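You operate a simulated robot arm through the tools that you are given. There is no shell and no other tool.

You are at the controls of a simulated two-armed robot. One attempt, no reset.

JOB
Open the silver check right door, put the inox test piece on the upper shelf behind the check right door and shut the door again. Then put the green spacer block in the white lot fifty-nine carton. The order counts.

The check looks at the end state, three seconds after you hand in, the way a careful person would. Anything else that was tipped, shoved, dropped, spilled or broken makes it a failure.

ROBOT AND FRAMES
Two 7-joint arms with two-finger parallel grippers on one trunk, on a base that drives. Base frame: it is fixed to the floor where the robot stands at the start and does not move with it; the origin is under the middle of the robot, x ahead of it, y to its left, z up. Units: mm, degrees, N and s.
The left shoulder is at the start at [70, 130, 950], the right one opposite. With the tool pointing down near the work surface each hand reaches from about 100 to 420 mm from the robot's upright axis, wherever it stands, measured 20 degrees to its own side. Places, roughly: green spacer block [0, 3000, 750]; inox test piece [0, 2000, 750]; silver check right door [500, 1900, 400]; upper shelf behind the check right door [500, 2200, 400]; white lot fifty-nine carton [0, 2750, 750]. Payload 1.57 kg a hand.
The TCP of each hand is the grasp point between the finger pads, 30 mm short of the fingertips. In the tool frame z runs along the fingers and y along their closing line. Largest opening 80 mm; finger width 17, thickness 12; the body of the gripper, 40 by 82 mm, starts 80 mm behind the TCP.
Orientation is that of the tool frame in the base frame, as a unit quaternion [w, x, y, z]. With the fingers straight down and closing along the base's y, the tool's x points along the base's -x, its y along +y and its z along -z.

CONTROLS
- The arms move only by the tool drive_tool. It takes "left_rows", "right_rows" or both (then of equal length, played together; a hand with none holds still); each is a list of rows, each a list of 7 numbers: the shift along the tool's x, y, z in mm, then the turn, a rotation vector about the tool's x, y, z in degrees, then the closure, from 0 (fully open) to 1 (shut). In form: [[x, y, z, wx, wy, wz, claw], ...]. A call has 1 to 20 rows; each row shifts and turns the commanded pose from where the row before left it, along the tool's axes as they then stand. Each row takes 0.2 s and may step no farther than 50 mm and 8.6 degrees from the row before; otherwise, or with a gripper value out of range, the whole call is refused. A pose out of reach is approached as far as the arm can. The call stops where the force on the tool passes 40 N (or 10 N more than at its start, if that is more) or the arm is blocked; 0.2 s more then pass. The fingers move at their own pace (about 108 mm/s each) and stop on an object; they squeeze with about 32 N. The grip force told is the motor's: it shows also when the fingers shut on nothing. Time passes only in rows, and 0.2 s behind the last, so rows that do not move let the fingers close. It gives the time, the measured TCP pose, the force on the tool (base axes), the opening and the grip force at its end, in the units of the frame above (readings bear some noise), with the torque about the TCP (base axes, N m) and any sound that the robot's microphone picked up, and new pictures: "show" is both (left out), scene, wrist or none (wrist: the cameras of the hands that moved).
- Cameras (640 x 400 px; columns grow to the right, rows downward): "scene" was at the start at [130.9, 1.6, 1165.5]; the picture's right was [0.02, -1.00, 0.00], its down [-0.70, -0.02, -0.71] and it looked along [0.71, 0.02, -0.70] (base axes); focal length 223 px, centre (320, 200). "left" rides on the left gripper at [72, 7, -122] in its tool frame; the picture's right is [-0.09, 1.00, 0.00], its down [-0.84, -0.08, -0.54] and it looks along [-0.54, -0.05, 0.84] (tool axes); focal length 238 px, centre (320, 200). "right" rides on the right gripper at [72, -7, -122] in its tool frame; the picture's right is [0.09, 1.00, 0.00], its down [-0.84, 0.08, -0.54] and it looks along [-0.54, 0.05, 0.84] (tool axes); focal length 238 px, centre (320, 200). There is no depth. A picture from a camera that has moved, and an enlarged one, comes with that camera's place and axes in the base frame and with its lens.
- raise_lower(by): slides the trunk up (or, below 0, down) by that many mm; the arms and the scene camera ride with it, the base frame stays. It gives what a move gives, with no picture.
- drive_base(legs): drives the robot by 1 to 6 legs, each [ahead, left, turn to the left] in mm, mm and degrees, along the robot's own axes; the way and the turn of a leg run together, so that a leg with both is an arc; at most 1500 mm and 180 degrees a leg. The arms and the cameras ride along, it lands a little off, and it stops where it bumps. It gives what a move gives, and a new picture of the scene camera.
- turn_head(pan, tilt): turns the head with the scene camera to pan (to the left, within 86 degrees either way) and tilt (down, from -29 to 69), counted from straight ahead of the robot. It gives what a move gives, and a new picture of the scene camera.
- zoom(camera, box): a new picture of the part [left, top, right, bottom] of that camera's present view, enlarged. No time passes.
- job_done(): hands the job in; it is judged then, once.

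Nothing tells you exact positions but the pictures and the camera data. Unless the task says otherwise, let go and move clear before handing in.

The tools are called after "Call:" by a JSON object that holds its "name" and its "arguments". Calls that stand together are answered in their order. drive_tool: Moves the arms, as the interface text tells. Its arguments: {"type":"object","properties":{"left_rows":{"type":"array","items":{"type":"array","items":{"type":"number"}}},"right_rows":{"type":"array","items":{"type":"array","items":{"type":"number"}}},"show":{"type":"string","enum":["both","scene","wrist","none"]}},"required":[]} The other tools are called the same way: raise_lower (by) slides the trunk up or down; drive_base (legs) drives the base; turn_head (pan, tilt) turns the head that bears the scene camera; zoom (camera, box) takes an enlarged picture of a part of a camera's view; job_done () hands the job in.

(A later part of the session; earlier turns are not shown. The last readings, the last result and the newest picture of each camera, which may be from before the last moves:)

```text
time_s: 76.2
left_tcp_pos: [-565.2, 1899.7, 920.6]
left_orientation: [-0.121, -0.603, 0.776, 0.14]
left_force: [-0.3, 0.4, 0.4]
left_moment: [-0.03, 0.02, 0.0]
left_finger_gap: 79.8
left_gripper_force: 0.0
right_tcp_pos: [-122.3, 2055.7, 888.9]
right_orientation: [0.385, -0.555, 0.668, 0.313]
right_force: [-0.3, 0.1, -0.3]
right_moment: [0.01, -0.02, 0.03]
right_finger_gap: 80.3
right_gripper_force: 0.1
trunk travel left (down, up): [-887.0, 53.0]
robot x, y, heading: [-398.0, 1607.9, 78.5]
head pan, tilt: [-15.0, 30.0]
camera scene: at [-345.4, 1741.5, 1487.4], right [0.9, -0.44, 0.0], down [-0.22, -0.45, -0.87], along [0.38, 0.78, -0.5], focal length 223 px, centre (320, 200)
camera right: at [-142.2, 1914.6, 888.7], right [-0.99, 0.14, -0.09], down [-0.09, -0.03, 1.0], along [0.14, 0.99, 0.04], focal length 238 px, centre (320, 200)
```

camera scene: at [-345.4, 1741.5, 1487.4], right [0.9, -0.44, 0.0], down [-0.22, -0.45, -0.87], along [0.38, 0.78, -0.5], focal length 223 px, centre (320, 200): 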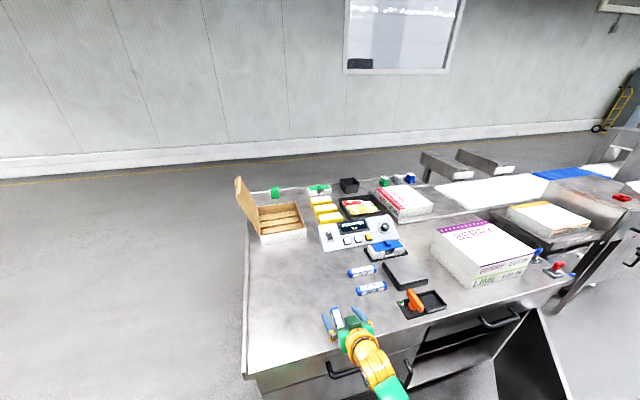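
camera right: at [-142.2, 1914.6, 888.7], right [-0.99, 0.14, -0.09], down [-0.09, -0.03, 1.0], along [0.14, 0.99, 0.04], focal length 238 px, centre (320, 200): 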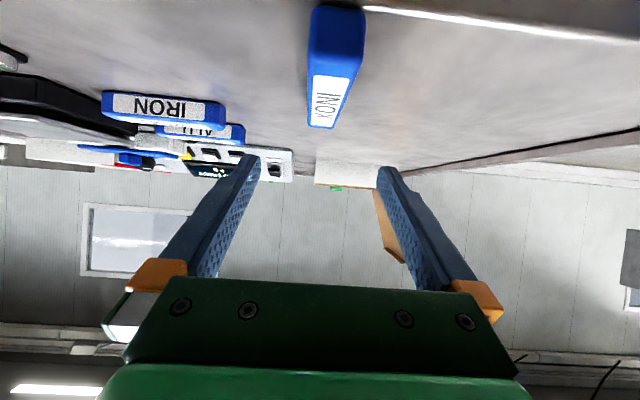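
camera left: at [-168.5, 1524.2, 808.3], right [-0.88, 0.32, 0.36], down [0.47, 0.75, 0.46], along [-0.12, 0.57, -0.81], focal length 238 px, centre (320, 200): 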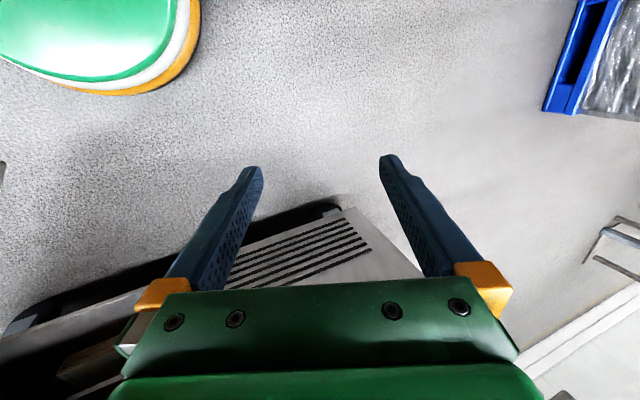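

Fingers straddle the stick. I descend around it.

Call:
{"name": "drive_tool", "arguments": {"right_rows": [[15, 2, 8.8, 0, 0, 0, 0], [15, 2, 8.8, 0, 0, 0, 0], [10, 1, 5.9, 0, 0, 0, 0], [0, 0, 0, 0, 0, 0, 0]], "show": "wrist"}}

```text
time_s: 77.2
left_tcp_pos: [-564.4, 1899.1, 920.8]
left_orientation: [-0.121, -0.603, 0.776, 0.14]
left_force: [-0.2, -0.9, 0.7]
left_moment: [0.0, -0.01, 0.01]
left_finger_gap: 79.8
left_gripper_force: 0.1
right_tcp_pos: [-126.5, 2053.7, 843.7]
right_orientation: [0.385, -0.555, 0.668, 0.313]
right_force: [0.5, 0.5, 0.3]
right_moment: [0.0, -0.02, -0.01]
right_finger_gap: 80.0
right_gripper_force: 0.1
trunk travel left (down, up): [-887.0, 53.0]
robot x, y, heading: [-393.8, 1610.0, 78.8]
head pan, tilt: [-15.0, 30.0]
camera right: at [-147.1, 1913.3, 842.5], right [-0.99, 0.14, -0.09], down [-0.09, -0.03, 1.0], along [0.14, 0.99, 0.04], focal length 238 px, centre (320, 200)
```

right: 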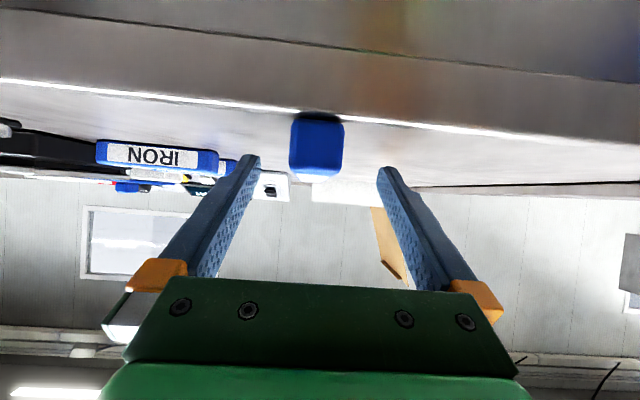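

Call:
{"name": "drive_tool", "arguments": {"right_rows": [[5, 0, 3, 0, 0, 0, 0], [0, 0, 0, 0, 0, 0, 0.4], [0, 0, 0, 0, 0, 0, 0.7], [0, 0, 0, 0, 0, 0, 1], [0, 0, 0, 0, 0, 0, 1], [0, 0, 0, 0, 0, 0, 1]], "show": "wrist"}}

```text
time_s: 78.6
left_tcp_pos: [-564.8, 1898.8, 921.1]
left_orientation: [-0.121, -0.603, 0.776, 0.141]
left_force: [0.9, -0.9, -0.7]
left_moment: [-0.01, 0.03, 0.0]
left_finger_gap: 79.9
left_gripper_force: 0.0
right_tcp_pos: [-128.8, 2053.7, 838.4]
right_orientation: [0.385, -0.554, 0.668, 0.313]
right_force: [1.1, -0.7, 0.3]
right_moment: [-0.03, -0.01, 0.02]
right_finger_gap: 23.2
right_gripper_force: 31.7
trunk travel left (down, up): [-887.0, 53.0]
robot x, y, heading: [-393.2, 1609.8, 78.9]
head pan, tilt: [-15.0, 30.0]
camera right: at [-147.3, 1912.4, 836.9], right [-0.99, 0.14, -0.09], down [-0.09, -0.03, 1.0], along [0.14, 0.99, 0.04], focal length 238 px, centre (320, 200)
```

right: 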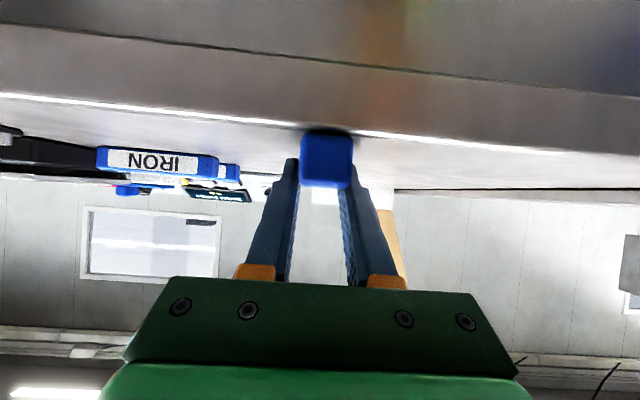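

Gripped along its length. I lift it and back away from the table.

Call:
{"name": "drive_tool", "arguments": {"right_rows": [[-17, 0, -10, 0, 0, 0, 1], [-17, 0, -10, 0, 0, 0, 1], [-17, 0, -10, 0, 0, 0, 1]], "show": "wrist"}}

Call:
{"name": "drive_base", "arguments": {"legs": [[-300, 0, 0]]}}

Call:
{"name": "raise_lower", "arguments": {"by": -410}}

Call:
{"name": "drive_base", "arguments": {"legs": [[0, -432, 0]]}}

```text
time_s: 79.4
left_tcp_pos: [-565.1, 1899.7, 920.7]
left_orientation: [-0.122, -0.603, 0.776, 0.14]
left_force: [-0.4, 0.6, -0.7]
left_moment: [0.0, 0.04, 0.0]
left_finger_gap: 80.2
left_gripper_force: 0.0
right_tcp_pos: [-128.9, 2054.2, 896.7]
right_orientation: [0.385, -0.555, 0.668, 0.313]
right_force: [-0.4, 0.4, -0.4]
right_moment: [0.0, 0.01, 0.02]
right_finger_gap: 23.2
right_gripper_force: 31.6
trunk travel left (down, up): [-887.0, 53.0]
robot x, y, heading: [-397.2, 1609.0, 78.9]
head pan, tilt: [-15.0, 30.0]
camera right: at [-147.7, 1913.4, 896.5], right [-0.99, 0.14, -0.09], down [-0.09, -0.02, 1.0], along [0.14, 0.99, 0.04], focal length 238 px, centre (320, 200)
```

right: 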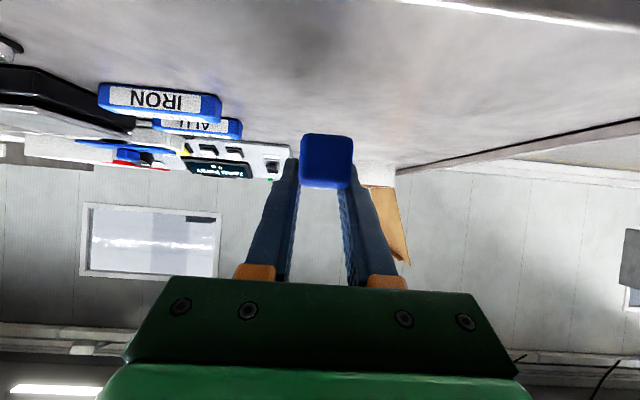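

```text
time_s: 81.5
left_tcp_pos: [-624.0, 1598.2, 920.6]
left_orientation: [-0.122, -0.602, 0.777, 0.141]
left_force: [0.5, -0.8, 0.1]
left_moment: [0.02, -0.04, -0.01]
left_finger_gap: 80.4
left_gripper_force: 0.1
right_tcp_pos: [-186.6, 1752.1, 895.5]
right_orientation: [0.385, -0.555, 0.668, 0.313]
right_force: [-0.6, -0.9, 0.2]
right_moment: [0.01, -0.01, 0.01]
right_finger_gap: 23.3
right_gripper_force: 32.0
trunk travel left (down, up): [-887.0, 53.0]
robot x, y, heading: [-453.8, 1308.4, 78.5]
head pan, tilt: [-15.0, 30.0]
camera scene: at [-403.8, 1440.2, 1487.2], right [0.9, -0.44, 0.0], down [-0.22, -0.45, -0.87], along [0.38, 0.78, -0.5], focal length 223 px, centre (320, 200)
```

scene: 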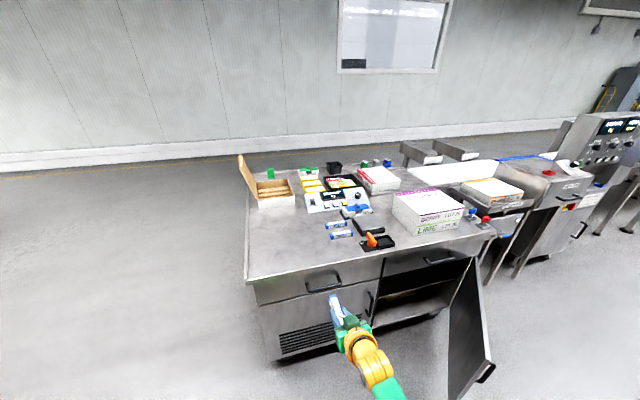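

```text
refused: -410 is not a number from -400 to 400
```

```text
time_s: 84.1
left_tcp_pos: [-204.7, 1513.4, 920.4]
left_orientation: [-0.122, -0.609, 0.771, 0.139]
left_force: [0.7, -0.2, 0.1]
left_moment: [-0.02, 0.0, 0.0]
left_finger_gap: 80.1
left_gripper_force: 0.1
right_tcp_pos: [228.7, 1675.7, 896.9]
right_orientation: [0.382, -0.561, 0.663, 0.316]
right_force: [-0.3, 0.2, -1.3]
right_moment: [0.02, 0.04, -0.01]
right_finger_gap: 23.3
right_gripper_force: 32.0
trunk travel left (down, up): [-887.0, 53.0]
robot x, y, heading: [-28.7, 1225.6, 79.8]
head pan, tilt: [-15.0, 30.0]
camera scene: at [16.6, 1359.0, 1487.5], right [0.91, -0.43, 0.0], down [-0.21, -0.45, -0.87], along [0.37, 0.78, -0.5], focal length 223 px, centre (320, 200)
```

scene: 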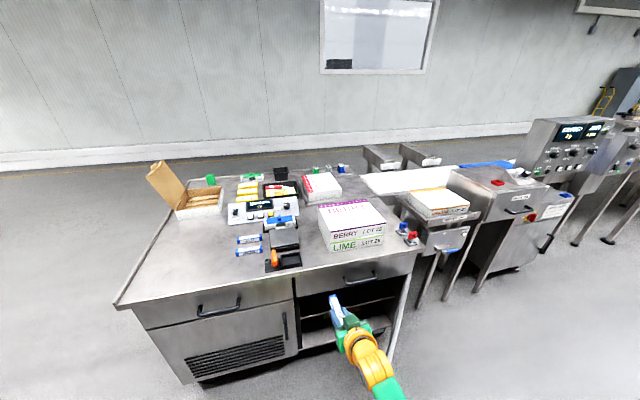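

The hand is in front of the opening, clear of the door. I lower the trunk and look into the cabinet.

Call:
{"name": "raise_lower", "arguments": {"by": -390}}

Call:
{"name": "turn_head", "arguments": {"pan": -10, "tilt": 25}}

Call:
{"name": "zoom", "arguments": {"camera": "right", "box": [0, 0, 640, 400]}}

```text
time_s: 87.8
left_tcp_pos: [-203.4, 1513.0, 530.3]
left_orientation: [-0.123, -0.609, 0.771, 0.14]
left_force: [-1.4, -0.3, 0.6]
left_moment: [0.0, -0.04, 0.01]
left_finger_gap: 79.8
left_gripper_force: 0.0
right_tcp_pos: [229.5, 1674.9, 506.5]
right_orientation: [0.382, -0.56, 0.663, 0.316]
right_force: [0.6, 0.1, 0.1]
right_moment: [0.01, 0.02, 0.03]
right_finger_gap: 23.1
right_gripper_force: 32.2
trunk travel left (down, up): [-497.0, 443.0]
robot x, y, heading: [-27.3, 1227.7, 79.8]
head pan, tilt: [-15.0, 30.0]
```

```text
time_s: 88.5
left_tcp_pos: [-204.1, 1511.9, 531.2]
left_orientation: [-0.123, -0.609, 0.771, 0.139]
left_force: [-0.1, -0.1, 0.9]
left_moment: [-0.01, 0.0, 0.02]
left_finger_gap: 80.0
left_gripper_force: 0.1
right_tcp_pos: [230.5, 1675.0, 507.2]
right_orientation: [0.383, -0.559, 0.664, 0.315]
right_force: [0.2, 0.4, -0.7]
right_moment: [0.02, 0.02, 0.0]
right_finger_gap: 23.1
right_gripper_force: 32.3
trunk travel left (down, up): [-497.0, 443.0]
robot x, y, heading: [-26.4, 1227.8, 79.7]
head pan, tilt: [-10.0, 25.0]
camera scene: at [11.6, 1363.2, 1105.4], right [0.94, -0.35, 0.0], down [-0.15, -0.4, -0.91], along [0.31, 0.85, -0.42], focal length 223 px, centre (320, 200)
```

scene: 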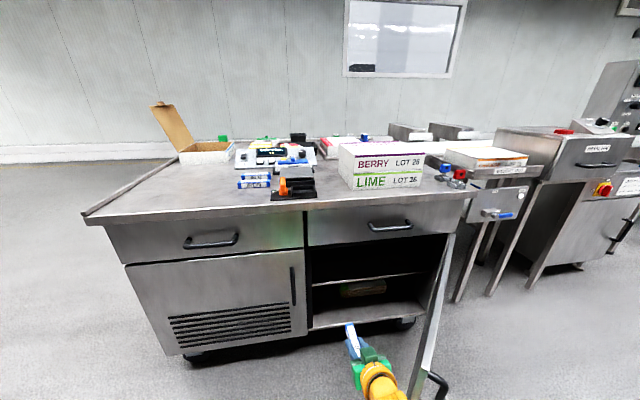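

```text
1.00 times, centred on (320, 200) of right (not enlarged: the box is as wide or as high as the picture)
camera zoom: at [213.1, 1534.3, 506.3], right [-0.99, 0.13, -0.09], down [-0.09, -0.03, 1.0], along [0.12, 0.99, 0.04], focal length 238 px, centre (320, 200)
```

zoom: 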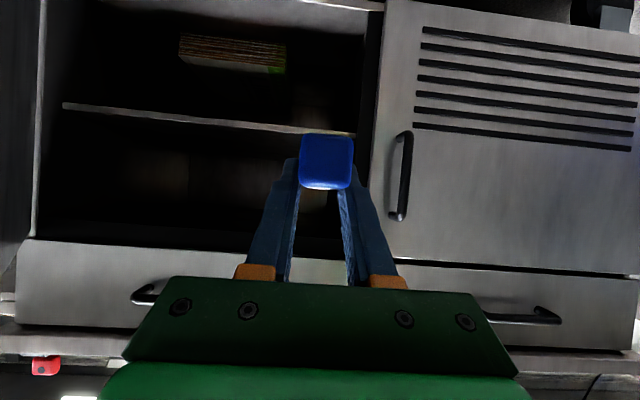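

The shelf front edge works out at about z 390, some 60 mm behind the door plane, spanning wide. I lower a bit, shift the hand right, and drive ahead in two stages.

Call:
{"name": "drive_tool", "arguments": {"right_rows": [[0, -24, 0, 0, 0, 0, 1], [0, -24, 0, 0, 0, 0, 1], [0, -24, 0, 0, 0, 0, 1]], "show": "none"}}

Call:
{"name": "raise_lower", "arguments": {"by": -45}}

Call:
{"name": "drive_base", "arguments": {"legs": [[180, 0, -0.7]]}}

Call:
{"name": "zoom", "arguments": {"camera": "right", "box": [0, 0, 640, 400]}}

```text
time_s: 89.3
left_tcp_pos: [-205.2, 1512.3, 531.5]
left_orientation: [-0.123, -0.609, 0.771, 0.14]
left_force: [-0.6, -0.2, 0.3]
left_moment: [0.03, 0.03, 0.06]
left_finger_gap: 80.1
left_gripper_force: 0.2
right_tcp_pos: [299.6, 1662.0, 507.3]
right_orientation: [0.382, -0.559, 0.664, 0.316]
right_force: [-0.1, 0.9, -0.3]
right_moment: [-0.02, -0.02, 0.01]
right_finger_gap: 23.4
right_gripper_force: 31.7
trunk travel left (down, up): [-497.0, 443.0]
robot x, y, heading: [-27.3, 1229.2, 79.9]
head pan, tilt: [-10.0, 25.0]
```

```text
time_s: 90.2
left_tcp_pos: [-203.4, 1512.4, 486.2]
left_orientation: [-0.122, -0.609, 0.772, 0.14]
left_force: [0.3, -0.2, -0.5]
left_moment: [0.04, 0.02, 0.01]
left_finger_gap: 80.0
left_gripper_force: 0.1
right_tcp_pos: [300.5, 1661.6, 462.9]
right_orientation: [0.383, -0.56, 0.663, 0.316]
right_force: [-0.4, 0.1, -0.4]
right_moment: [-0.01, -0.02, 0.01]
right_finger_gap: 23.4
right_gripper_force: 32.0
trunk travel left (down, up): [-452.0, 488.0]
robot x, y, heading: [-29.2, 1230.1, 79.8]
head pan, tilt: [-10.0, 25.0]
```

```text
time_s: 91.7
left_tcp_pos: [-166.8, 1697.8, 486.6]
left_orientation: [-0.122, -0.605, 0.774, 0.141]
left_force: [0.0, 1.1, -1.1]
left_moment: [0.0, -0.01, -0.01]
left_finger_gap: 79.9
left_gripper_force: 0.1
right_tcp_pos: [337.9, 1841.4, 462.1]
right_orientation: [0.384, -0.556, 0.667, 0.314]
right_force: [-0.2, 0.6, -0.9]
right_moment: [0.01, 0.0, -0.04]
right_finger_gap: 23.0
right_gripper_force: 32.1
trunk travel left (down, up): [-452.0, 488.0]
robot x, y, heading: [5.1, 1409.1, 79.2]
head pan, tilt: [-10.0, 25.0]
camera scene: at [46.8, 1546.0, 1060.3], right [0.94, -0.35, 0.0], down [-0.15, -0.4, -0.91], along [0.32, 0.85, -0.42], focal length 223 px, centre (320, 200)
```

scene: 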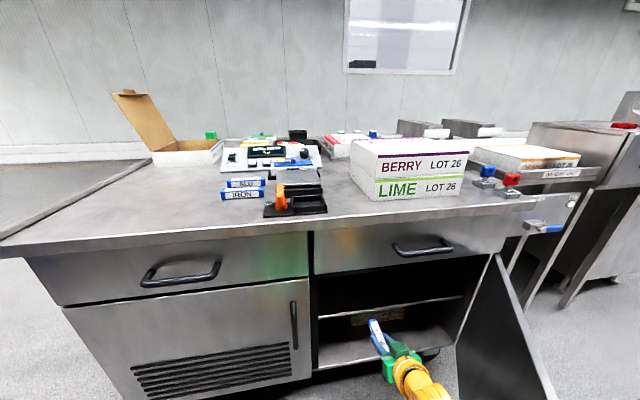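

```text
1.00 times, centred on (320, 200) of right (not enlarged: the box is as wide or as high as the picture)
camera zoom: at [319.7, 1700.9, 462.3], right [-0.99, 0.14, -0.09], down [-0.09, -0.03, 1.0], along [0.13, 0.99, 0.04], focal length 238 px, centre (320, 200)
```

zoom: 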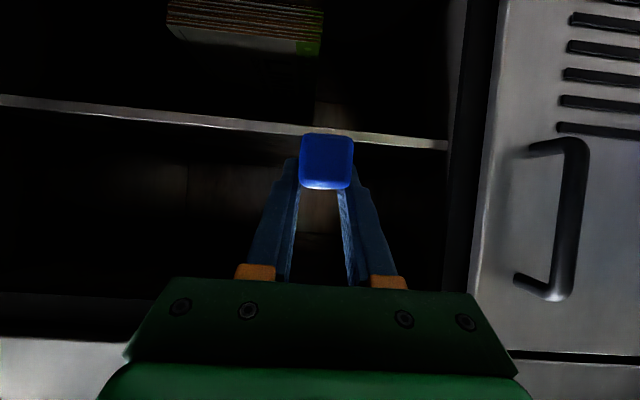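

Shelf top about z 397, front edge 55 mm behind the door plane; stick bottom at about 435. I drive ahead 150 mm more.

Call:
{"name": "drive_base", "arguments": {"legs": [[150, 0, -0.3]]}}

Call:
{"name": "zoom", "arguments": {"camera": "right", "box": [0, 0, 640, 400]}}

```text
time_s: 93.1
left_tcp_pos: [-135.7, 1848.1, 486.8]
left_orientation: [-0.121, -0.602, 0.776, 0.141]
left_force: [0.1, -0.1, 0.3]
left_moment: [0.0, 0.0, -0.01]
left_finger_gap: 80.0
left_gripper_force: 0.0
right_tcp_pos: [369.9, 1987.6, 463.1]
right_orientation: [0.386, -0.553, 0.668, 0.313]
right_force: [-0.3, 0.3, 0.0]
right_moment: [-0.01, 0.03, -0.04]
right_finger_gap: 23.5
right_gripper_force: 31.8
trunk travel left (down, up): [-452.0, 488.0]
robot x, y, heading: [34.9, 1561.3, 78.9]
head pan, tilt: [-10.0, 25.0]
camera scene: at [76.9, 1694.6, 1060.3], right [0.93, -0.36, 0.0], down [-0.15, -0.39, -0.91], along [0.33, 0.84, -0.42], focal length 223 px, centre (320, 200)
```

scene: 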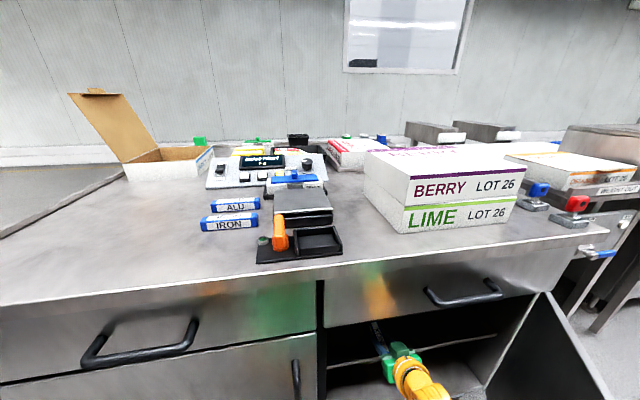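

```text
1.00 times, centred on (320, 200) of right (not enlarged: the box is as wide or as high as the picture)
camera zoom: at [351.0, 1847.2, 462.3], right [-0.99, 0.14, -0.09], down [-0.09, -0.02, 1.0], along [0.14, 0.99, 0.04], focal length 238 px, centre (320, 200)
```

zoom: 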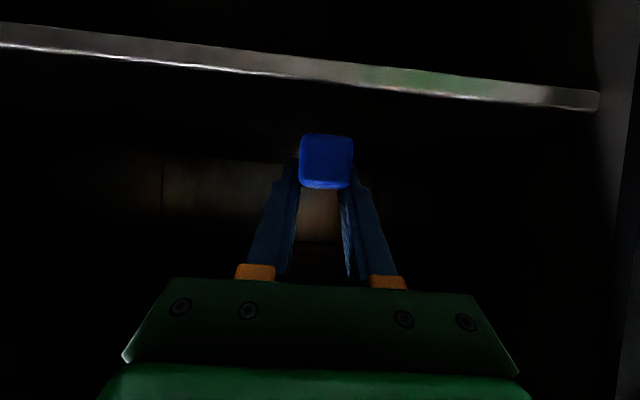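

The stick is over the shelf front. I extend 68 mm deeper.

Call:
{"name": "drive_tool", "arguments": {"right_rows": [[-11.5, 0, 19.5, 0, 0, 0, 1], [-11.5, 0, 19.5, 0, 0, 0, 1], [-11.5, 0, 19.5, 0, 0, 0, 1], [0, 0, 0, 0, 0, 0, 1]]}}

```text
time_s: 94.1
left_tcp_pos: [-136.4, 1848.0, 487.1]
left_orientation: [-0.122, -0.601, 0.777, 0.141]
left_force: [-0.2, -0.1, 0.1]
left_moment: [0.02, -0.05, 0.02]
left_finger_gap: 80.1
left_gripper_force: 0.1
right_tcp_pos: [381.9, 2055.9, 463.2]
right_orientation: [0.386, -0.553, 0.669, 0.312]
right_force: [-0.2, 0.4, -0.9]
right_moment: [-0.02, 0.0, -0.02]
right_finger_gap: 23.0
right_gripper_force: 32.3
trunk travel left (down, up): [-452.0, 488.0]
robot x, y, heading: [32.0, 1555.4, 79.0]
head pan, tilt: [-10.0, 25.0]
camera scene: at [76.8, 1694.1, 1060.4], right [0.93, -0.36, 0.0], down [-0.15, -0.39, -0.91], along [0.33, 0.84, -0.42], focal length 223 px, centre (320, 200)
camera right: at [362.6, 1914.3, 461.6], right [-0.99, 0.14, -0.09], down [-0.09, -0.03, 1.0], along [0.14, 0.99, 0.04], focal length 238 px, centre (320, 200)
```

scene: 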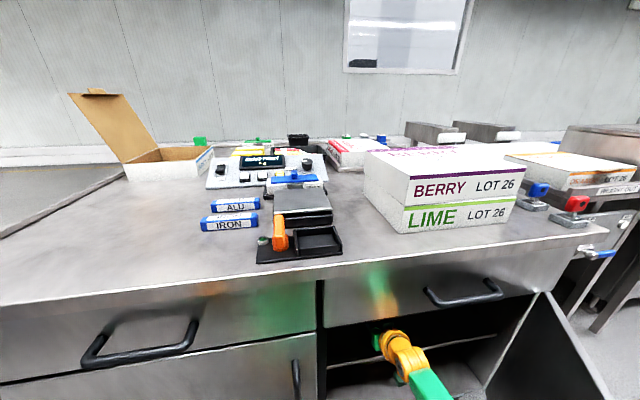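
right: 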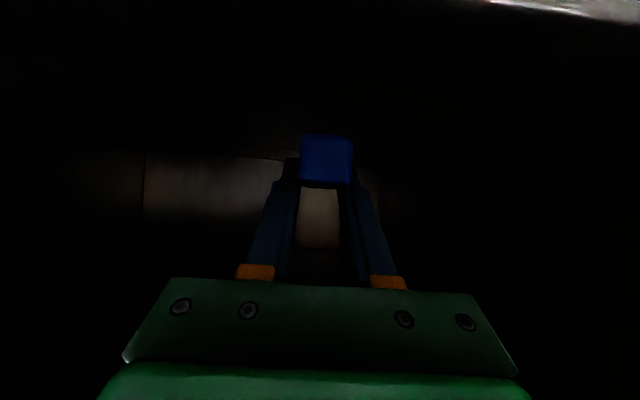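

Now 60 mm inside the shelf edge. I lower the stick gently until it touches.

Call:
{"name": "drive_tool", "arguments": {"right_rows": [[8.6, 0, 5.1, 0, 0, 0, 1], [8.6, 0, 5.1, 0, 0, 0, 1], [8.6, 0, 5.1, 0, 0, 0, 1], [2.6, 0, 1.5, 0, 0, 0, 1], [2.6, 0, 1.5, 0, 0, 0, 1], [2.6, 0, 1.5, 0, 0, 0, 1]], "show": "wrist"}}

```text
time_s: 95.5
left_tcp_pos: [-137.3, 1848.1, 487.1]
left_orientation: [-0.121, -0.602, 0.776, 0.141]
left_force: [0.1, 0.3, 0.0]
left_moment: [-0.01, -0.01, -0.04]
left_finger_gap: 80.0
left_gripper_force: 0.0
right_tcp_pos: [383.6, 2054.1, 425.8]
right_orientation: [0.388, -0.553, 0.667, 0.314]
right_force: [0.5, 2.7, 9.4]
right_moment: [-0.32, 0.17, -0.03]
right_finger_gap: 23.2
right_gripper_force: 32.1
trunk travel left (down, up): [-452.0, 488.0]
robot x, y, heading: [34.7, 1561.1, 78.9]
head pan, tilt: [-10.0, 25.0]
camera right: at [364.2, 1914.3, 424.6], right [-0.99, 0.14, -0.09], down [-0.09, -0.03, 1.0], along [0.14, 0.99, 0.04], focal length 238 px, centre (320, 200)
```

right: 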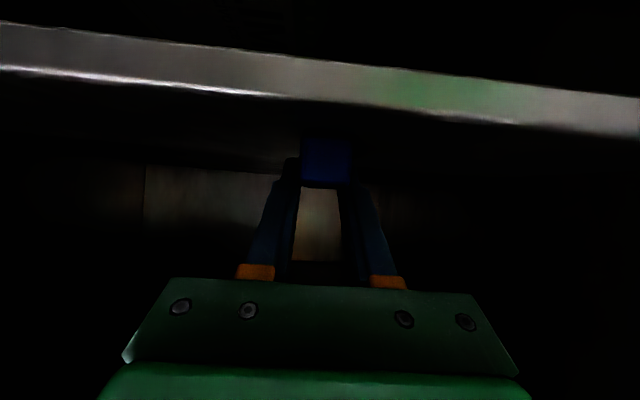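

Contact on the shelf at the expected height. I open and retreat up and back.

Call:
{"name": "drive_tool", "arguments": {"right_rows": [[0, 0, 0, 0, 0, 0, 0.7], [0, 0, 0, 0, 0, 0, 0.4], [0, 0, 0, 0, 0, 0, 0.2], [0, 0, 0, 0, 0, 0, 0.2], [-13, 0, -7.5, 0, 0, 0, 0.2], [-13, 0, -7.5, 0, 0, 0, 0.2], [10, 0, -17, 0, 0, 0, 0.2], [10, 0, -17, 0, 0, 0, 0.2], [10, 0, -17, 0, 0, 0, 0.2]]}}

```text
time_s: 97.5
left_tcp_pos: [-136.3, 1847.3, 485.3]
left_orientation: [-0.122, -0.602, 0.777, 0.14]
left_force: [-0.7, 0.4, -0.8]
left_moment: [-0.05, 0.02, 0.04]
left_finger_gap: 79.9
left_gripper_force: 0.1
right_tcp_pos: [369.7, 1996.4, 454.7]
right_orientation: [0.386, -0.554, 0.668, 0.312]
right_force: [0.0, -0.5, -0.4]
right_moment: [0.03, 0.02, -0.02]
right_finger_gap: 63.9
right_gripper_force: 0.2
trunk travel left (down, up): [-452.0, 488.0]
robot x, y, heading: [34.5, 1560.0, 78.6]
head pan, tilt: [-10.0, 25.0]
camera scene: at [76.6, 1693.7, 1060.5], right [0.93, -0.36, 0.0], down [-0.15, -0.39, -0.91], along [0.33, 0.84, -0.42], focal length 223 px, centre (320, 200)
camera right: at [351.6, 1855.6, 454.1], right [-0.99, 0.14, -0.09], down [-0.09, -0.03, 1.0], along [0.14, 0.99, 0.04], focal length 238 px, centre (320, 200)
```

scene: 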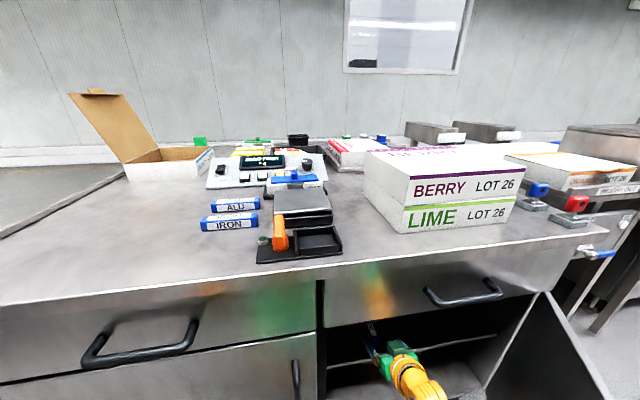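
right: 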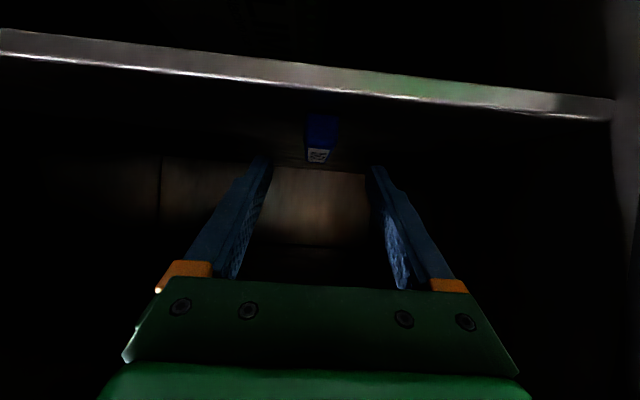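

The stick stands on the shelf inside. I back out of the cabinet, staying clear of the open door, to come round to its outer face.

Call:
{"name": "drive_base", "arguments": {"legs": [[-140, 0, 0], [-120, 110, 0], [-380, 0, 0]]}}

Call:
{"name": "turn_head", "arguments": {"pan": -15, "tilt": 30}}

Call:
{"name": "zoom", "arguments": {"camera": "right", "box": [0, 0, 640, 400]}}

```text
time_s: 101.9
left_tcp_pos: [-367.0, 1242.8, 485.8]
left_orientation: [-0.122, -0.6, 0.778, 0.141]
left_force: [0.6, 0.2, -0.5]
left_moment: [-0.03, 0.01, 0.03]
left_finger_gap: 80.0
left_gripper_force: 0.0
right_tcp_pos: [140.5, 1390.6, 454.2]
right_orientation: [0.386, -0.553, 0.669, 0.313]
right_force: [0.9, 0.5, -0.3]
right_moment: [0.03, -0.02, 0.01]
right_finger_gap: 64.0
right_gripper_force: 0.0
trunk travel left (down, up): [-452.0, 488.0]
robot x, y, heading: [-198.7, 956.7, 78.3]
head pan, tilt: [-10.0, 25.0]
camera scene: at [-155.5, 1088.3, 1060.5], right [0.93, -0.37, 0.0], down [-0.15, -0.39, -0.91], along [0.33, 0.84, -0.42], focal length 223 px, centre (320, 200)
```

scene: 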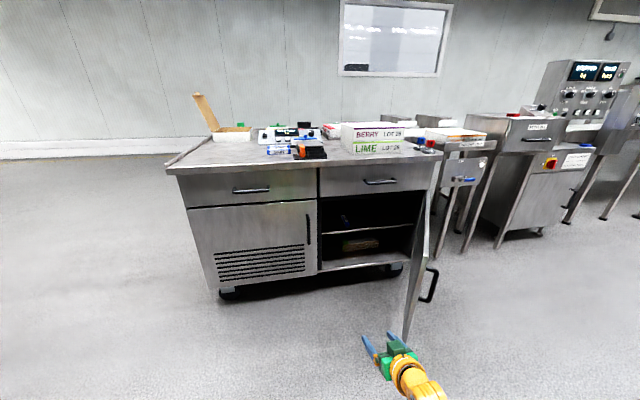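

```text
time_s: 102.5
left_tcp_pos: [-367.9, 1243.4, 485.7]
left_orientation: [-0.121, -0.6, 0.778, 0.142]
left_force: [0.3, 0.3, -0.1]
left_moment: [-0.01, 0.0, 0.01]
left_finger_gap: 80.0
left_gripper_force: 0.1
right_tcp_pos: [141.2, 1388.7, 454.1]
right_orientation: [0.386, -0.553, 0.67, 0.312]
right_force: [0.4, 0.3, -0.4]
right_moment: [-0.01, -0.02, -0.01]
right_finger_gap: 64.2
right_gripper_force: 0.2
trunk travel left (down, up): [-452.0, 488.0]
robot x, y, heading: [-199.5, 955.1, 78.6]
head pan, tilt: [-15.0, 30.0]
camera scene: at [-148.9, 1083.8, 1052.5], right [0.9, -0.45, 0.0], down [-0.22, -0.45, -0.87], along [0.39, 0.78, -0.5], focal length 223 px, centre (320, 200)
```

scene: 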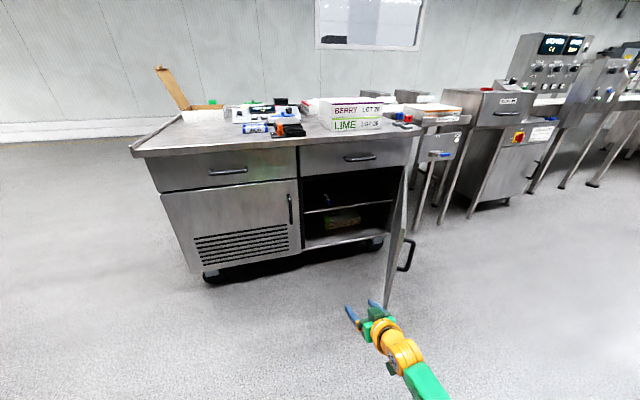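

```text
1.00 times, centred on (320, 200) of right (not enlarged: the box is as wide or as high as the picture)
camera zoom: at [120.2, 1249.2, 453.9], right [-0.98, 0.15, -0.09], down [-0.09, -0.02, 1.0], along [0.15, 0.99, 0.04], focal length 238 px, centre (320, 200)
```

zoom: 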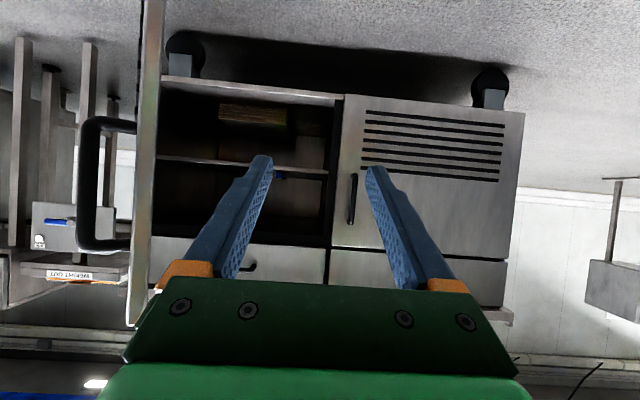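

The door stands about 56° open; its tip is near r≈58, h≈1523. I close the fingers, yaw the hand 15° left, and drive right past the tip to the outside of the door.

Call:
{"name": "drive_tool", "arguments": {"right_rows": [[0, 0, 0, -6.5, 0, -3.8, 1], [0, 0, 0, -6.5, 0, -3.8, 1], [0, 0, 0, 0, 0, 0, 1]], "show": "none"}}

Call:
{"name": "drive_base", "arguments": {"legs": [[0, -335, 0]]}}

Call:
{"name": "zoom", "arguments": {"camera": "right", "box": [0, 0, 640, 400]}}

```text
time_s: 103.3
left_tcp_pos: [-368.0, 1242.7, 485.2]
left_orientation: [-0.122, -0.6, 0.778, 0.143]
left_force: [0.3, -0.6, 0.1]
left_moment: [0.02, 0.01, 0.0]
left_finger_gap: 80.2
left_gripper_force: 0.0
right_tcp_pos: [140.8, 1389.1, 454.8]
right_orientation: [-0.342, 0.635, -0.593, -0.359]
right_force: [0.2, -0.9, -0.3]
right_moment: [-0.05, -0.01, -0.02]
right_finger_gap: 0.0
right_gripper_force: 21.4
trunk travel left (down, up): [-452.0, 488.0]
robot x, y, heading: [-196.1, 954.8, 78.4]
head pan, tilt: [-15.0, 30.0]
```

```text
time_s: 105.5
left_tcp_pos: [-42.7, 1176.3, 486.5]
left_orientation: [-0.122, -0.601, 0.777, 0.141]
left_force: [0.0, 0.0, 0.5]
left_moment: [0.0, -0.01, 0.05]
left_finger_gap: 79.9
left_gripper_force: 0.1
right_tcp_pos: [466.4, 1324.9, 455.1]
right_orientation: [-0.34, 0.637, -0.591, -0.36]
right_force: [-0.3, 0.6, 0.0]
right_moment: [0.0, -0.02, 0.0]
right_finger_gap: 0.1
right_gripper_force: 21.1
trunk travel left (down, up): [-452.0, 488.0]
robot x, y, heading: [126.8, 889.1, 78.7]
head pan, tilt: [-15.0, 30.0]
camera scene: at [177.6, 1017.9, 1052.4], right [0.9, -0.44, 0.0], down [-0.22, -0.45, -0.87], along [0.38, 0.78, -0.5], focal length 223 px, centre (320, 200)
```

scene: 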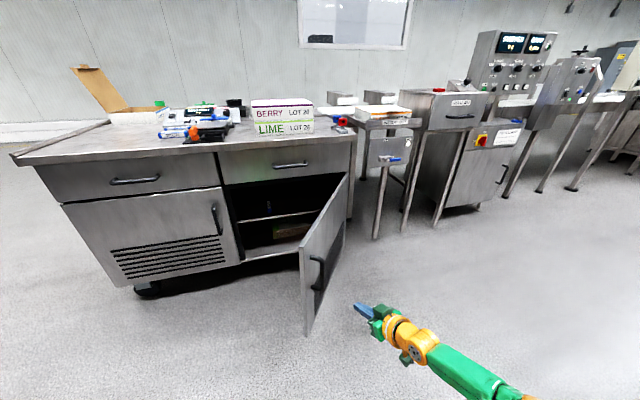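

```text
1.00 times, centred on (320, 200) of right (not enlarged: the box is as wide or as high as the picture)
camera zoom: at [483.2, 1183.7, 454.4], right [-0.99, -0.12, -0.09], down [-0.08, -0.05, 1.0], along [-0.12, 0.99, 0.04], focal length 238 px, centre (320, 200)
```

zoom: 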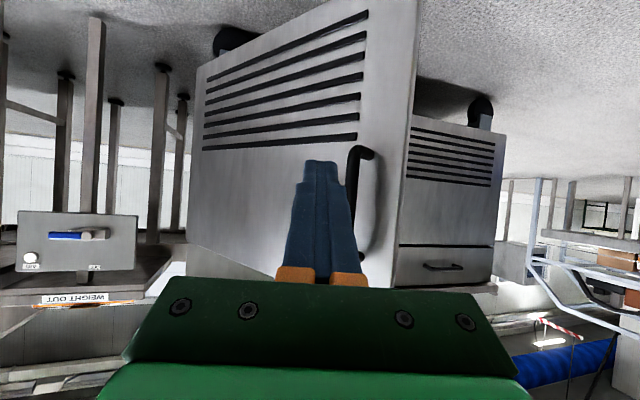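

The hand faces the outer side of the door beside the handle. I drive ahead to near contact.

Call:
{"name": "drive_base", "arguments": {"legs": [[225, 0, 0]]}}

Call:
{"name": "zoom", "arguments": {"camera": "right", "box": [0, 0, 640, 400]}}

```text
time_s: 107.2
left_tcp_pos: [-0.4, 1397.9, 485.2]
left_orientation: [-0.122, -0.603, 0.776, 0.141]
left_force: [-0.2, 0.4, 0.1]
left_moment: [0.0, -0.04, 0.0]
left_finger_gap: 79.9
left_gripper_force: 0.0
right_tcp_pos: [507.0, 1546.7, 453.8]
right_orientation: [-0.339, 0.638, -0.59, -0.361]
right_force: [0.0, -0.8, 0.2]
right_moment: [0.01, 0.0, -0.02]
right_finger_gap: 0.0
right_gripper_force: 21.2
trunk travel left (down, up): [-452.0, 488.0]
robot x, y, heading: [171.4, 1109.7, 78.8]
head pan, tilt: [-15.0, 30.0]
camera scene: at [220.4, 1238.8, 1052.4], right [0.9, -0.44, 0.0], down [-0.22, -0.45, -0.87], along [0.38, 0.78, -0.5], focal length 223 px, centre (320, 200)
```

scene: 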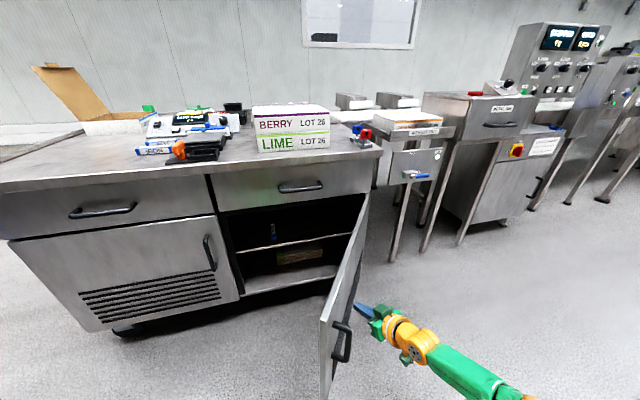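

```text
1.00 times, centred on (320, 200) of right (not enlarged: the box is as wide or as high as the picture)
camera zoom: at [525.4, 1405.5, 454.3], right [-0.99, -0.12, -0.09], down [-0.08, -0.05, 1.0], along [-0.12, 0.99, 0.04], focal length 238 px, centre (320, 200)
```

zoom: 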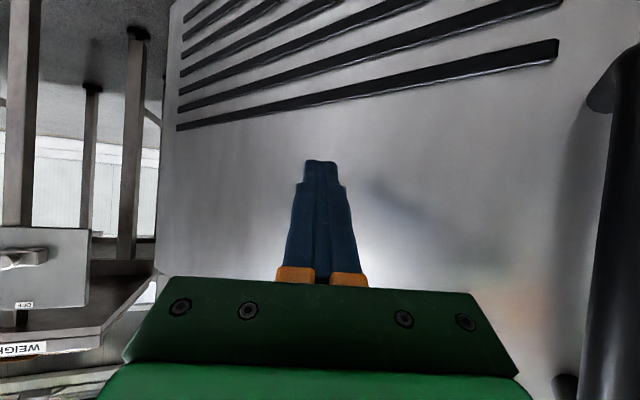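

Next to the door face. I push it shut in stages, driving ahead and left along the closing arc.

Call:
{"name": "drive_base", "arguments": {"legs": [[70, 40, 0], [60, 60, 0]]}}

Call:
{"name": "zoom", "arguments": {"camera": "right", "box": [0, 0, 640, 400]}}

```text
time_s: 109.0
left_tcp_pos: [-74.7, 1544.5, 485.4]
left_orientation: [-0.122, -0.604, 0.775, 0.14]
left_force: [-0.3, 0.6, -0.2]
left_moment: [-0.04, 0.0, -0.04]
left_finger_gap: 79.8
left_gripper_force: 0.0
right_tcp_pos: [433.0, 1694.9, 453.6]
right_orientation: [-0.339, 0.639, -0.589, -0.361]
right_force: [0.3, -0.1, -0.3]
right_moment: [-0.01, -0.01, -0.04]
right_finger_gap: 0.0
right_gripper_force: 21.7
trunk travel left (down, up): [-452.0, 488.0]
robot x, y, heading: [99.5, 1254.6, 79.2]
head pan, tilt: [-15.0, 30.0]
camera scene: at [145.9, 1386.3, 1052.4], right [0.9, -0.44, 0.0], down [-0.22, -0.45, -0.87], along [0.38, 0.78, -0.5], focal length 223 px, centre (320, 200)
```

scene: 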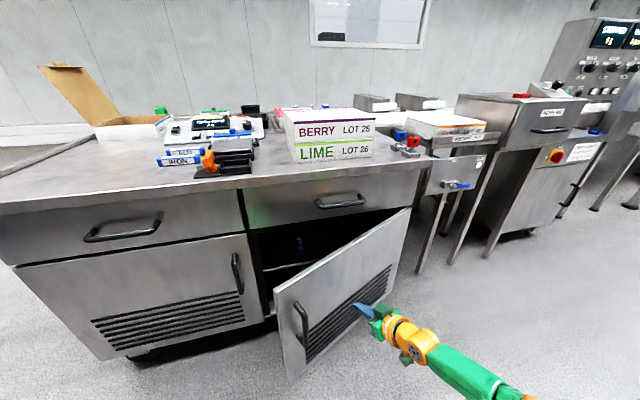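

```text
1.00 times, centred on (320, 200) of right (not enlarged: the box is as wide or as high as the picture)
camera zoom: at [450.9, 1553.5, 454.5], right [-0.99, -0.12, -0.09], down [-0.08, -0.05, 1.0], along [-0.12, 0.99, 0.04], focal length 238 px, centre (320, 200)
```

zoom: 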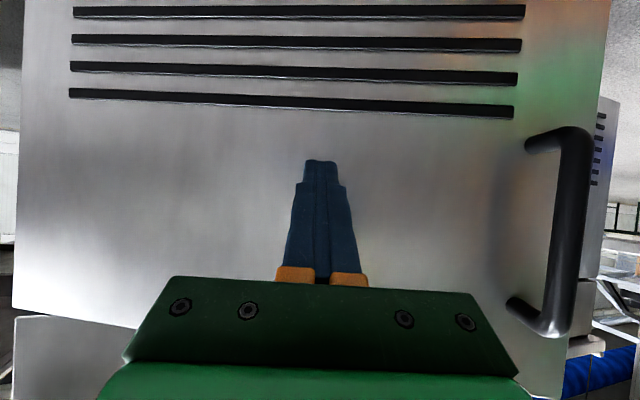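

Door swings nicely, now about 25° open. I continue.

Call:
{"name": "drive_base", "arguments": {"legs": [[110, 35, 0]]}}

Call:
{"name": "zoom", "arguments": {"camera": "right", "box": [0, 0, 640, 400]}}

```text
time_s: 110.2
left_tcp_pos: [-86.7, 1658.7, 486.4]
left_orientation: [-0.122, -0.603, 0.776, 0.141]
left_force: [-0.2, -0.1, -0.1]
left_moment: [0.02, 0.01, 0.02]
left_finger_gap: 80.3
left_gripper_force: 0.0
right_tcp_pos: [420.2, 1808.8, 455.1]
right_orientation: [-0.339, 0.638, -0.59, -0.36]
right_force: [-0.8, -0.8, 0.1]
right_moment: [-0.04, 0.03, -0.04]
right_finger_gap: 0.2
right_gripper_force: 21.5
trunk travel left (down, up): [-452.0, 488.0]
robot x, y, heading: [82.7, 1370.8, 79.0]
head pan, tilt: [-15.0, 30.0]
camera scene: at [132.8, 1500.8, 1052.4], right [0.9, -0.44, 0.0], down [-0.22, -0.45, -0.87], along [0.38, 0.78, -0.5], focal length 223 px, centre (320, 200)
```

scene: 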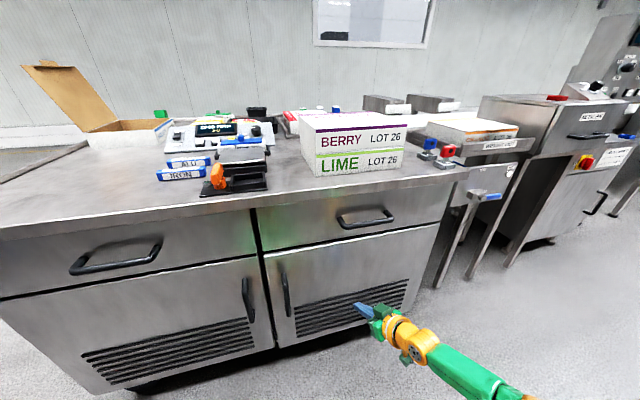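

```text
1.00 times, centred on (320, 200) of right (not enlarged: the box is as wide or as high as the picture)
camera zoom: at [437.9, 1667.5, 454.3], right [-0.99, -0.12, -0.09], down [-0.08, -0.05, 1.0], along [-0.12, 0.99, 0.04], focal length 238 px, centre (320, 200)
```

zoom: 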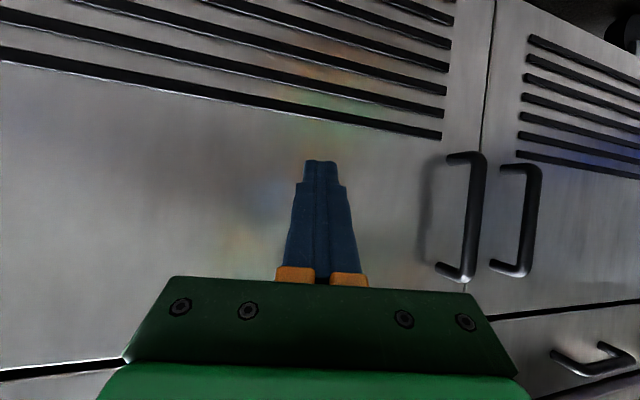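

The door seems shut already by its own swing. I check the seam closely.

Call:
{"name": "zoom", "arguments": {"camera": "scene", "box": [220, 200, 460, 360]}}

Call:
{"name": "zoom", "arguments": {"camera": "right", "box": [400, 0, 560, 340]}}

```text
2.50 times, centred on (340, 280) of scene
camera zoom: at [132.8, 1500.8, 1052.4], right [0.9, -0.44, 0.0], down [-0.22, -0.45, -0.87], along [0.38, 0.78, -0.5], focal length 556 px, centre (270, 0)
```

zoom: 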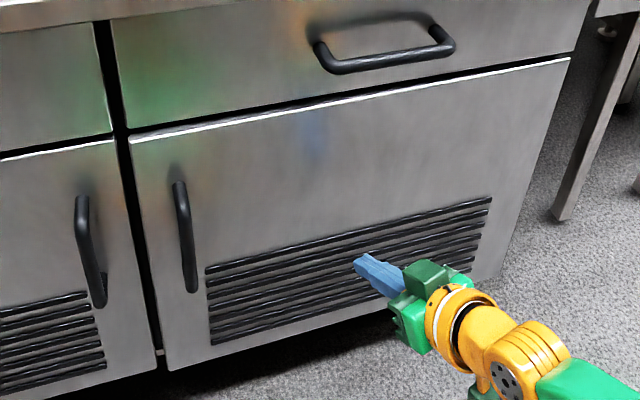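

```text
1.18 times, centred on (480, 170) of right
camera zoom: at [437.9, 1667.5, 454.3], right [-0.99, -0.12, -0.09], down [-0.08, -0.05, 1.0], along [-0.12, 0.99, 0.04], focal length 280 px, centre (132, 235)
```

zoom: 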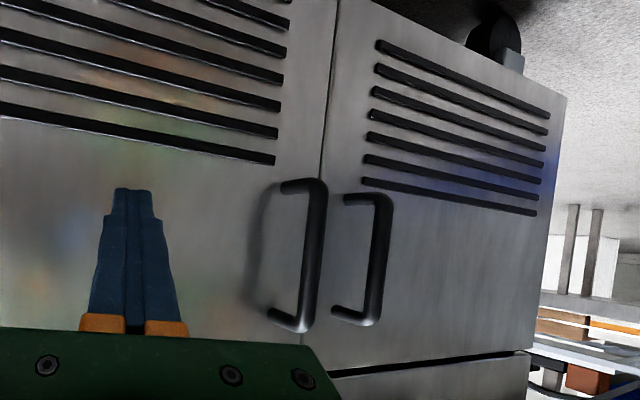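

It may still be a degree or two ajar, so I press it gently with small steps until it stops.

Call:
{"name": "drive_tool", "arguments": {"right_rows": [[-7.4, -4, 12.4, 0, 0, 0, 1], [-7.4, -4, 12.4, 0, 0, 0, 1], [-7.4, -4, 12.4, 0, 0, 0, 1], [-5, -2.6, 8.3, 0, 0, 0, 1], [-2, -1, 3.3, 0, 0, 0, 1], [-2, -1, 3.3, 0, 0, 0, 1], [-2, -1, 3.3, 0, 0, 0, 1], [-2, -1, 3.3, 0, 0, 0, 1], [-2, -1, 3.3, 0, 0, 0, 1], [-2, -1, 3.3, 0, 0, 0, 1], [-2, -1, 3.3, 0, 0, 0, 1]]}}

```text
time_s: 112.6
left_tcp_pos: [-86.7, 1658.5, 485.8]
left_orientation: [-0.122, -0.602, 0.776, 0.141]
left_force: [0.4, 0.2, -0.1]
left_moment: [0.0, -0.01, -0.05]
left_finger_gap: 79.8
left_gripper_force: 0.1
right_tcp_pos: [432.6, 1877.5, 455.0]
right_orientation: [-0.339, 0.638, -0.59, -0.361]
right_force: [0.1, 0.4, -0.1]
right_moment: [0.01, 0.0, -0.01]
right_finger_gap: 0.0
right_gripper_force: 21.3
right hand out of reach, approached as far as the arm can: row 9, 10, 11
trunk travel left (down, up): [-452.0, 488.0]
robot x, y, heading: [85.2, 1368.3, 79.0]
head pan, tilt: [-15.0, 30.0]
camera scene: at [132.9, 1500.2, 1052.4], right [0.9, -0.44, 0.0], down [-0.22, -0.45, -0.87], along [0.38, 0.78, -0.5], focal length 223 px, centre (320, 200)
camera right: at [451.0, 1737.0, 455.1], right [-0.99, -0.12, -0.09], down [-0.08, -0.05, 1.0], along [-0.12, 0.99, 0.04], focal length 238 px, centre (320, 200)
```

scene: 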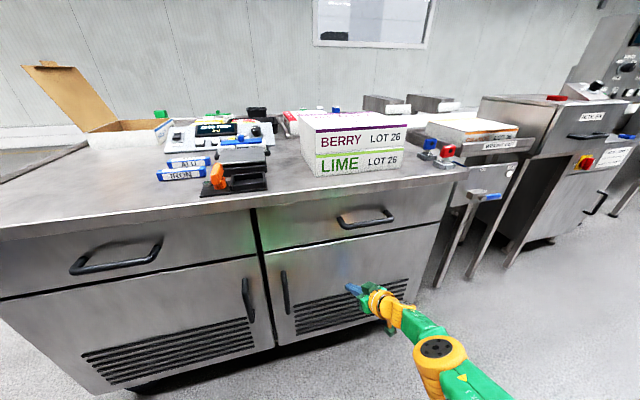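
right: 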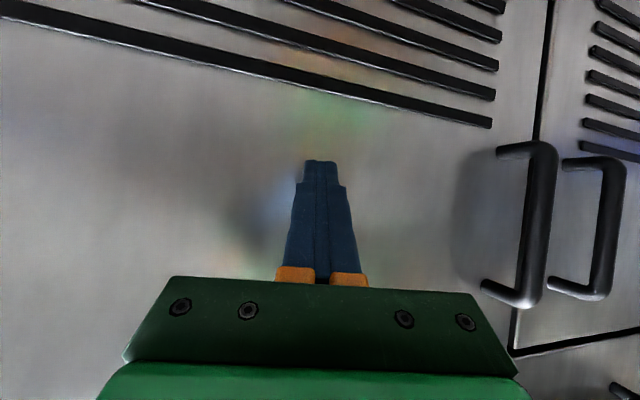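

No contact yet at the arm's limit (tip about 10–15 mm short). I retract a bit, roll the base ahead, and press again with small steps.

Call:
{"name": "drive_tool", "arguments": {"right_rows": [[7.4, 4, -12.4, 0, 0, 0, 1], [7.4, 4, -12.4, 0, 0, 0, 1], [7.4, 4, -12.4, 0, 0, 0, 1]], "show": "none"}}

Call:
{"name": "drive_base", "arguments": {"legs": [[40, 0, 0]]}}

Call:
{"name": "drive_tool", "arguments": {"right_rows": [[-2, -1, 3.3, 0, 0, 0, 1], [-2, -1, 3.3, 0, 0, 0, 1], [-1.5, -0.8, 2.5, 0, 0, 0, 1], [-1.5, -0.8, 2.5, 0, 0, 0, 1], [-1.5, -0.8, 2.5, 0, 0, 0, 1], [-1.5, -0.8, 2.5, 0, 0, 0, 1], [-1.5, -0.8, 2.5, 0, 0, 0, 1], [-1.5, -0.8, 2.5, 0, 0, 0, 1], [-1.5, -0.8, 2.5, 0, 0, 0, 1]]}}

```text
time_s: 113.4
left_tcp_pos: [-86.3, 1658.1, 486.7]
left_orientation: [-0.122, -0.603, 0.776, 0.141]
left_force: [-0.5, 0.0, 0.3]
left_moment: [0.03, 0.04, -0.03]
left_finger_gap: 79.8
left_gripper_force: 0.1
right_tcp_pos: [436.5, 1854.1, 436.2]
right_orientation: [-0.339, 0.639, -0.589, -0.362]
right_force: [-0.6, -0.4, 0.6]
right_moment: [0.01, 0.01, -0.03]
right_finger_gap: 0.2
right_gripper_force: 21.5
right hand out of reach, approached as far as the arm can: row 1, 2, 3
trunk travel left (down, up): [-452.0, 488.0]
robot x, y, heading: [82.1, 1369.4, 78.8]
head pan, tilt: [-15.0, 30.0]
```

```text
time_s: 114.4
left_tcp_pos: [-80.5, 1694.2, 486.8]
left_orientation: [-0.122, -0.602, 0.777, 0.141]
left_force: [-0.5, -0.4, -0.3]
left_moment: [0.01, -0.01, 0.01]
left_finger_gap: 80.0
left_gripper_force: 0.1
right_tcp_pos: [443.5, 1889.4, 434.4]
right_orientation: [-0.338, 0.64, -0.588, -0.361]
right_force: [-2.0, -3.0, 1.8]
right_moment: [0.04, -0.03, 0.01]
right_finger_gap: 0.1
right_gripper_force: 21.6
trunk travel left (down, up): [-452.0, 488.0]
robot x, y, heading: [91.4, 1403.1, 78.7]
head pan, tilt: [-15.0, 30.0]
stopped in leg 1: the force on the tool passed its limit at 102 N (the readings are from after the stop); the commanded pose is now the measured one
camera scene: at [139.5, 1535.5, 1052.6], right [0.9, -0.44, 0.0], down [-0.22, -0.45, -0.87], along [0.38, 0.78, -0.5], focal length 223 px, centre (320, 200)
```

scene: 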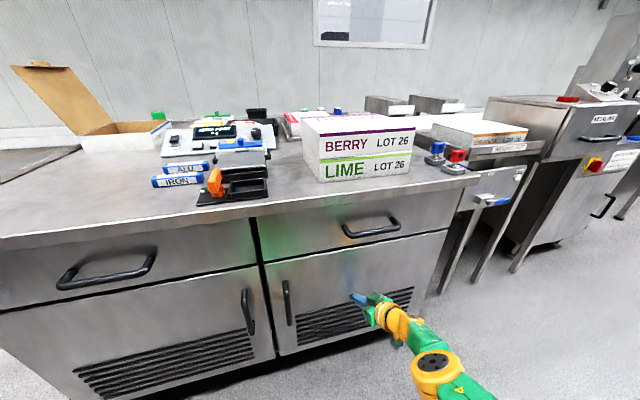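

```text
time_s: 115.2
left_tcp_pos: [-80.5, 1692.8, 486.9]
left_orientation: [-0.12, -0.602, 0.777, 0.142]
left_force: [0.0, 0.1, 0.5]
left_moment: [0.02, -0.03, 0.04]
left_finger_gap: 80.0
left_gripper_force: 0.1
right_tcp_pos: [443.0, 1890.1, 435.5]
right_orientation: [-0.337, 0.641, -0.589, -0.359]
right_force: [-2.1, -9.6, 2.6]
right_moment: [-0.04, 0.0, -0.03]
right_finger_gap: 0.1
right_gripper_force: 21.2
right hand out of reach, approached as far as the arm can: row 2, 3
trunk travel left (down, up): [-452.0, 488.0]
robot x, y, heading: [92.6, 1404.9, 78.8]
head pan, tilt: [-15.0, 30.0]
stopped in row 4 (right hand): the force on the tool passed its limit at 44 N (the readings are from after the stop); the commanded pose is now the measured one
camera scene: at [139.2, 1533.9, 1052.9], right [0.9, -0.44, 0.0], down [-0.22, -0.45, -0.87], along [0.38, 0.78, -0.5], focal length 223 px, centre (320, 200)
camera right: at [462.2, 1748.4, 436.0], right [-0.99, -0.13, -0.09], down [-0.08, -0.04, 1.0], along [-0.13, 0.99, 0.03], focal length 238 px, centre (320, 200)
```

scene: 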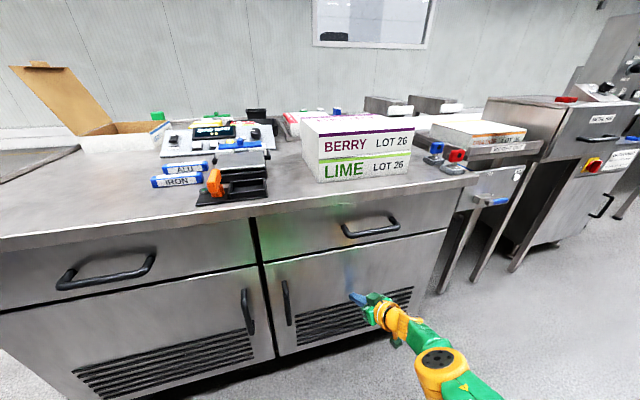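
right: 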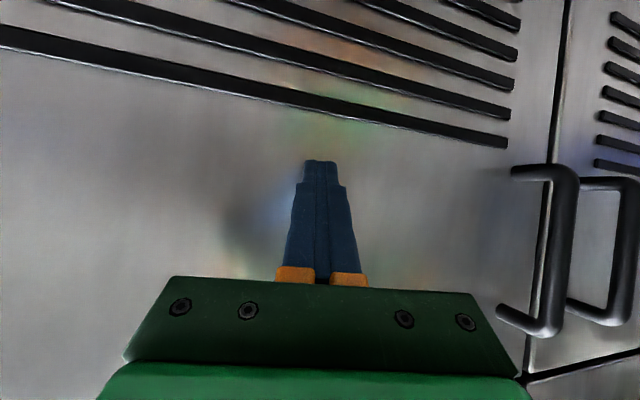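

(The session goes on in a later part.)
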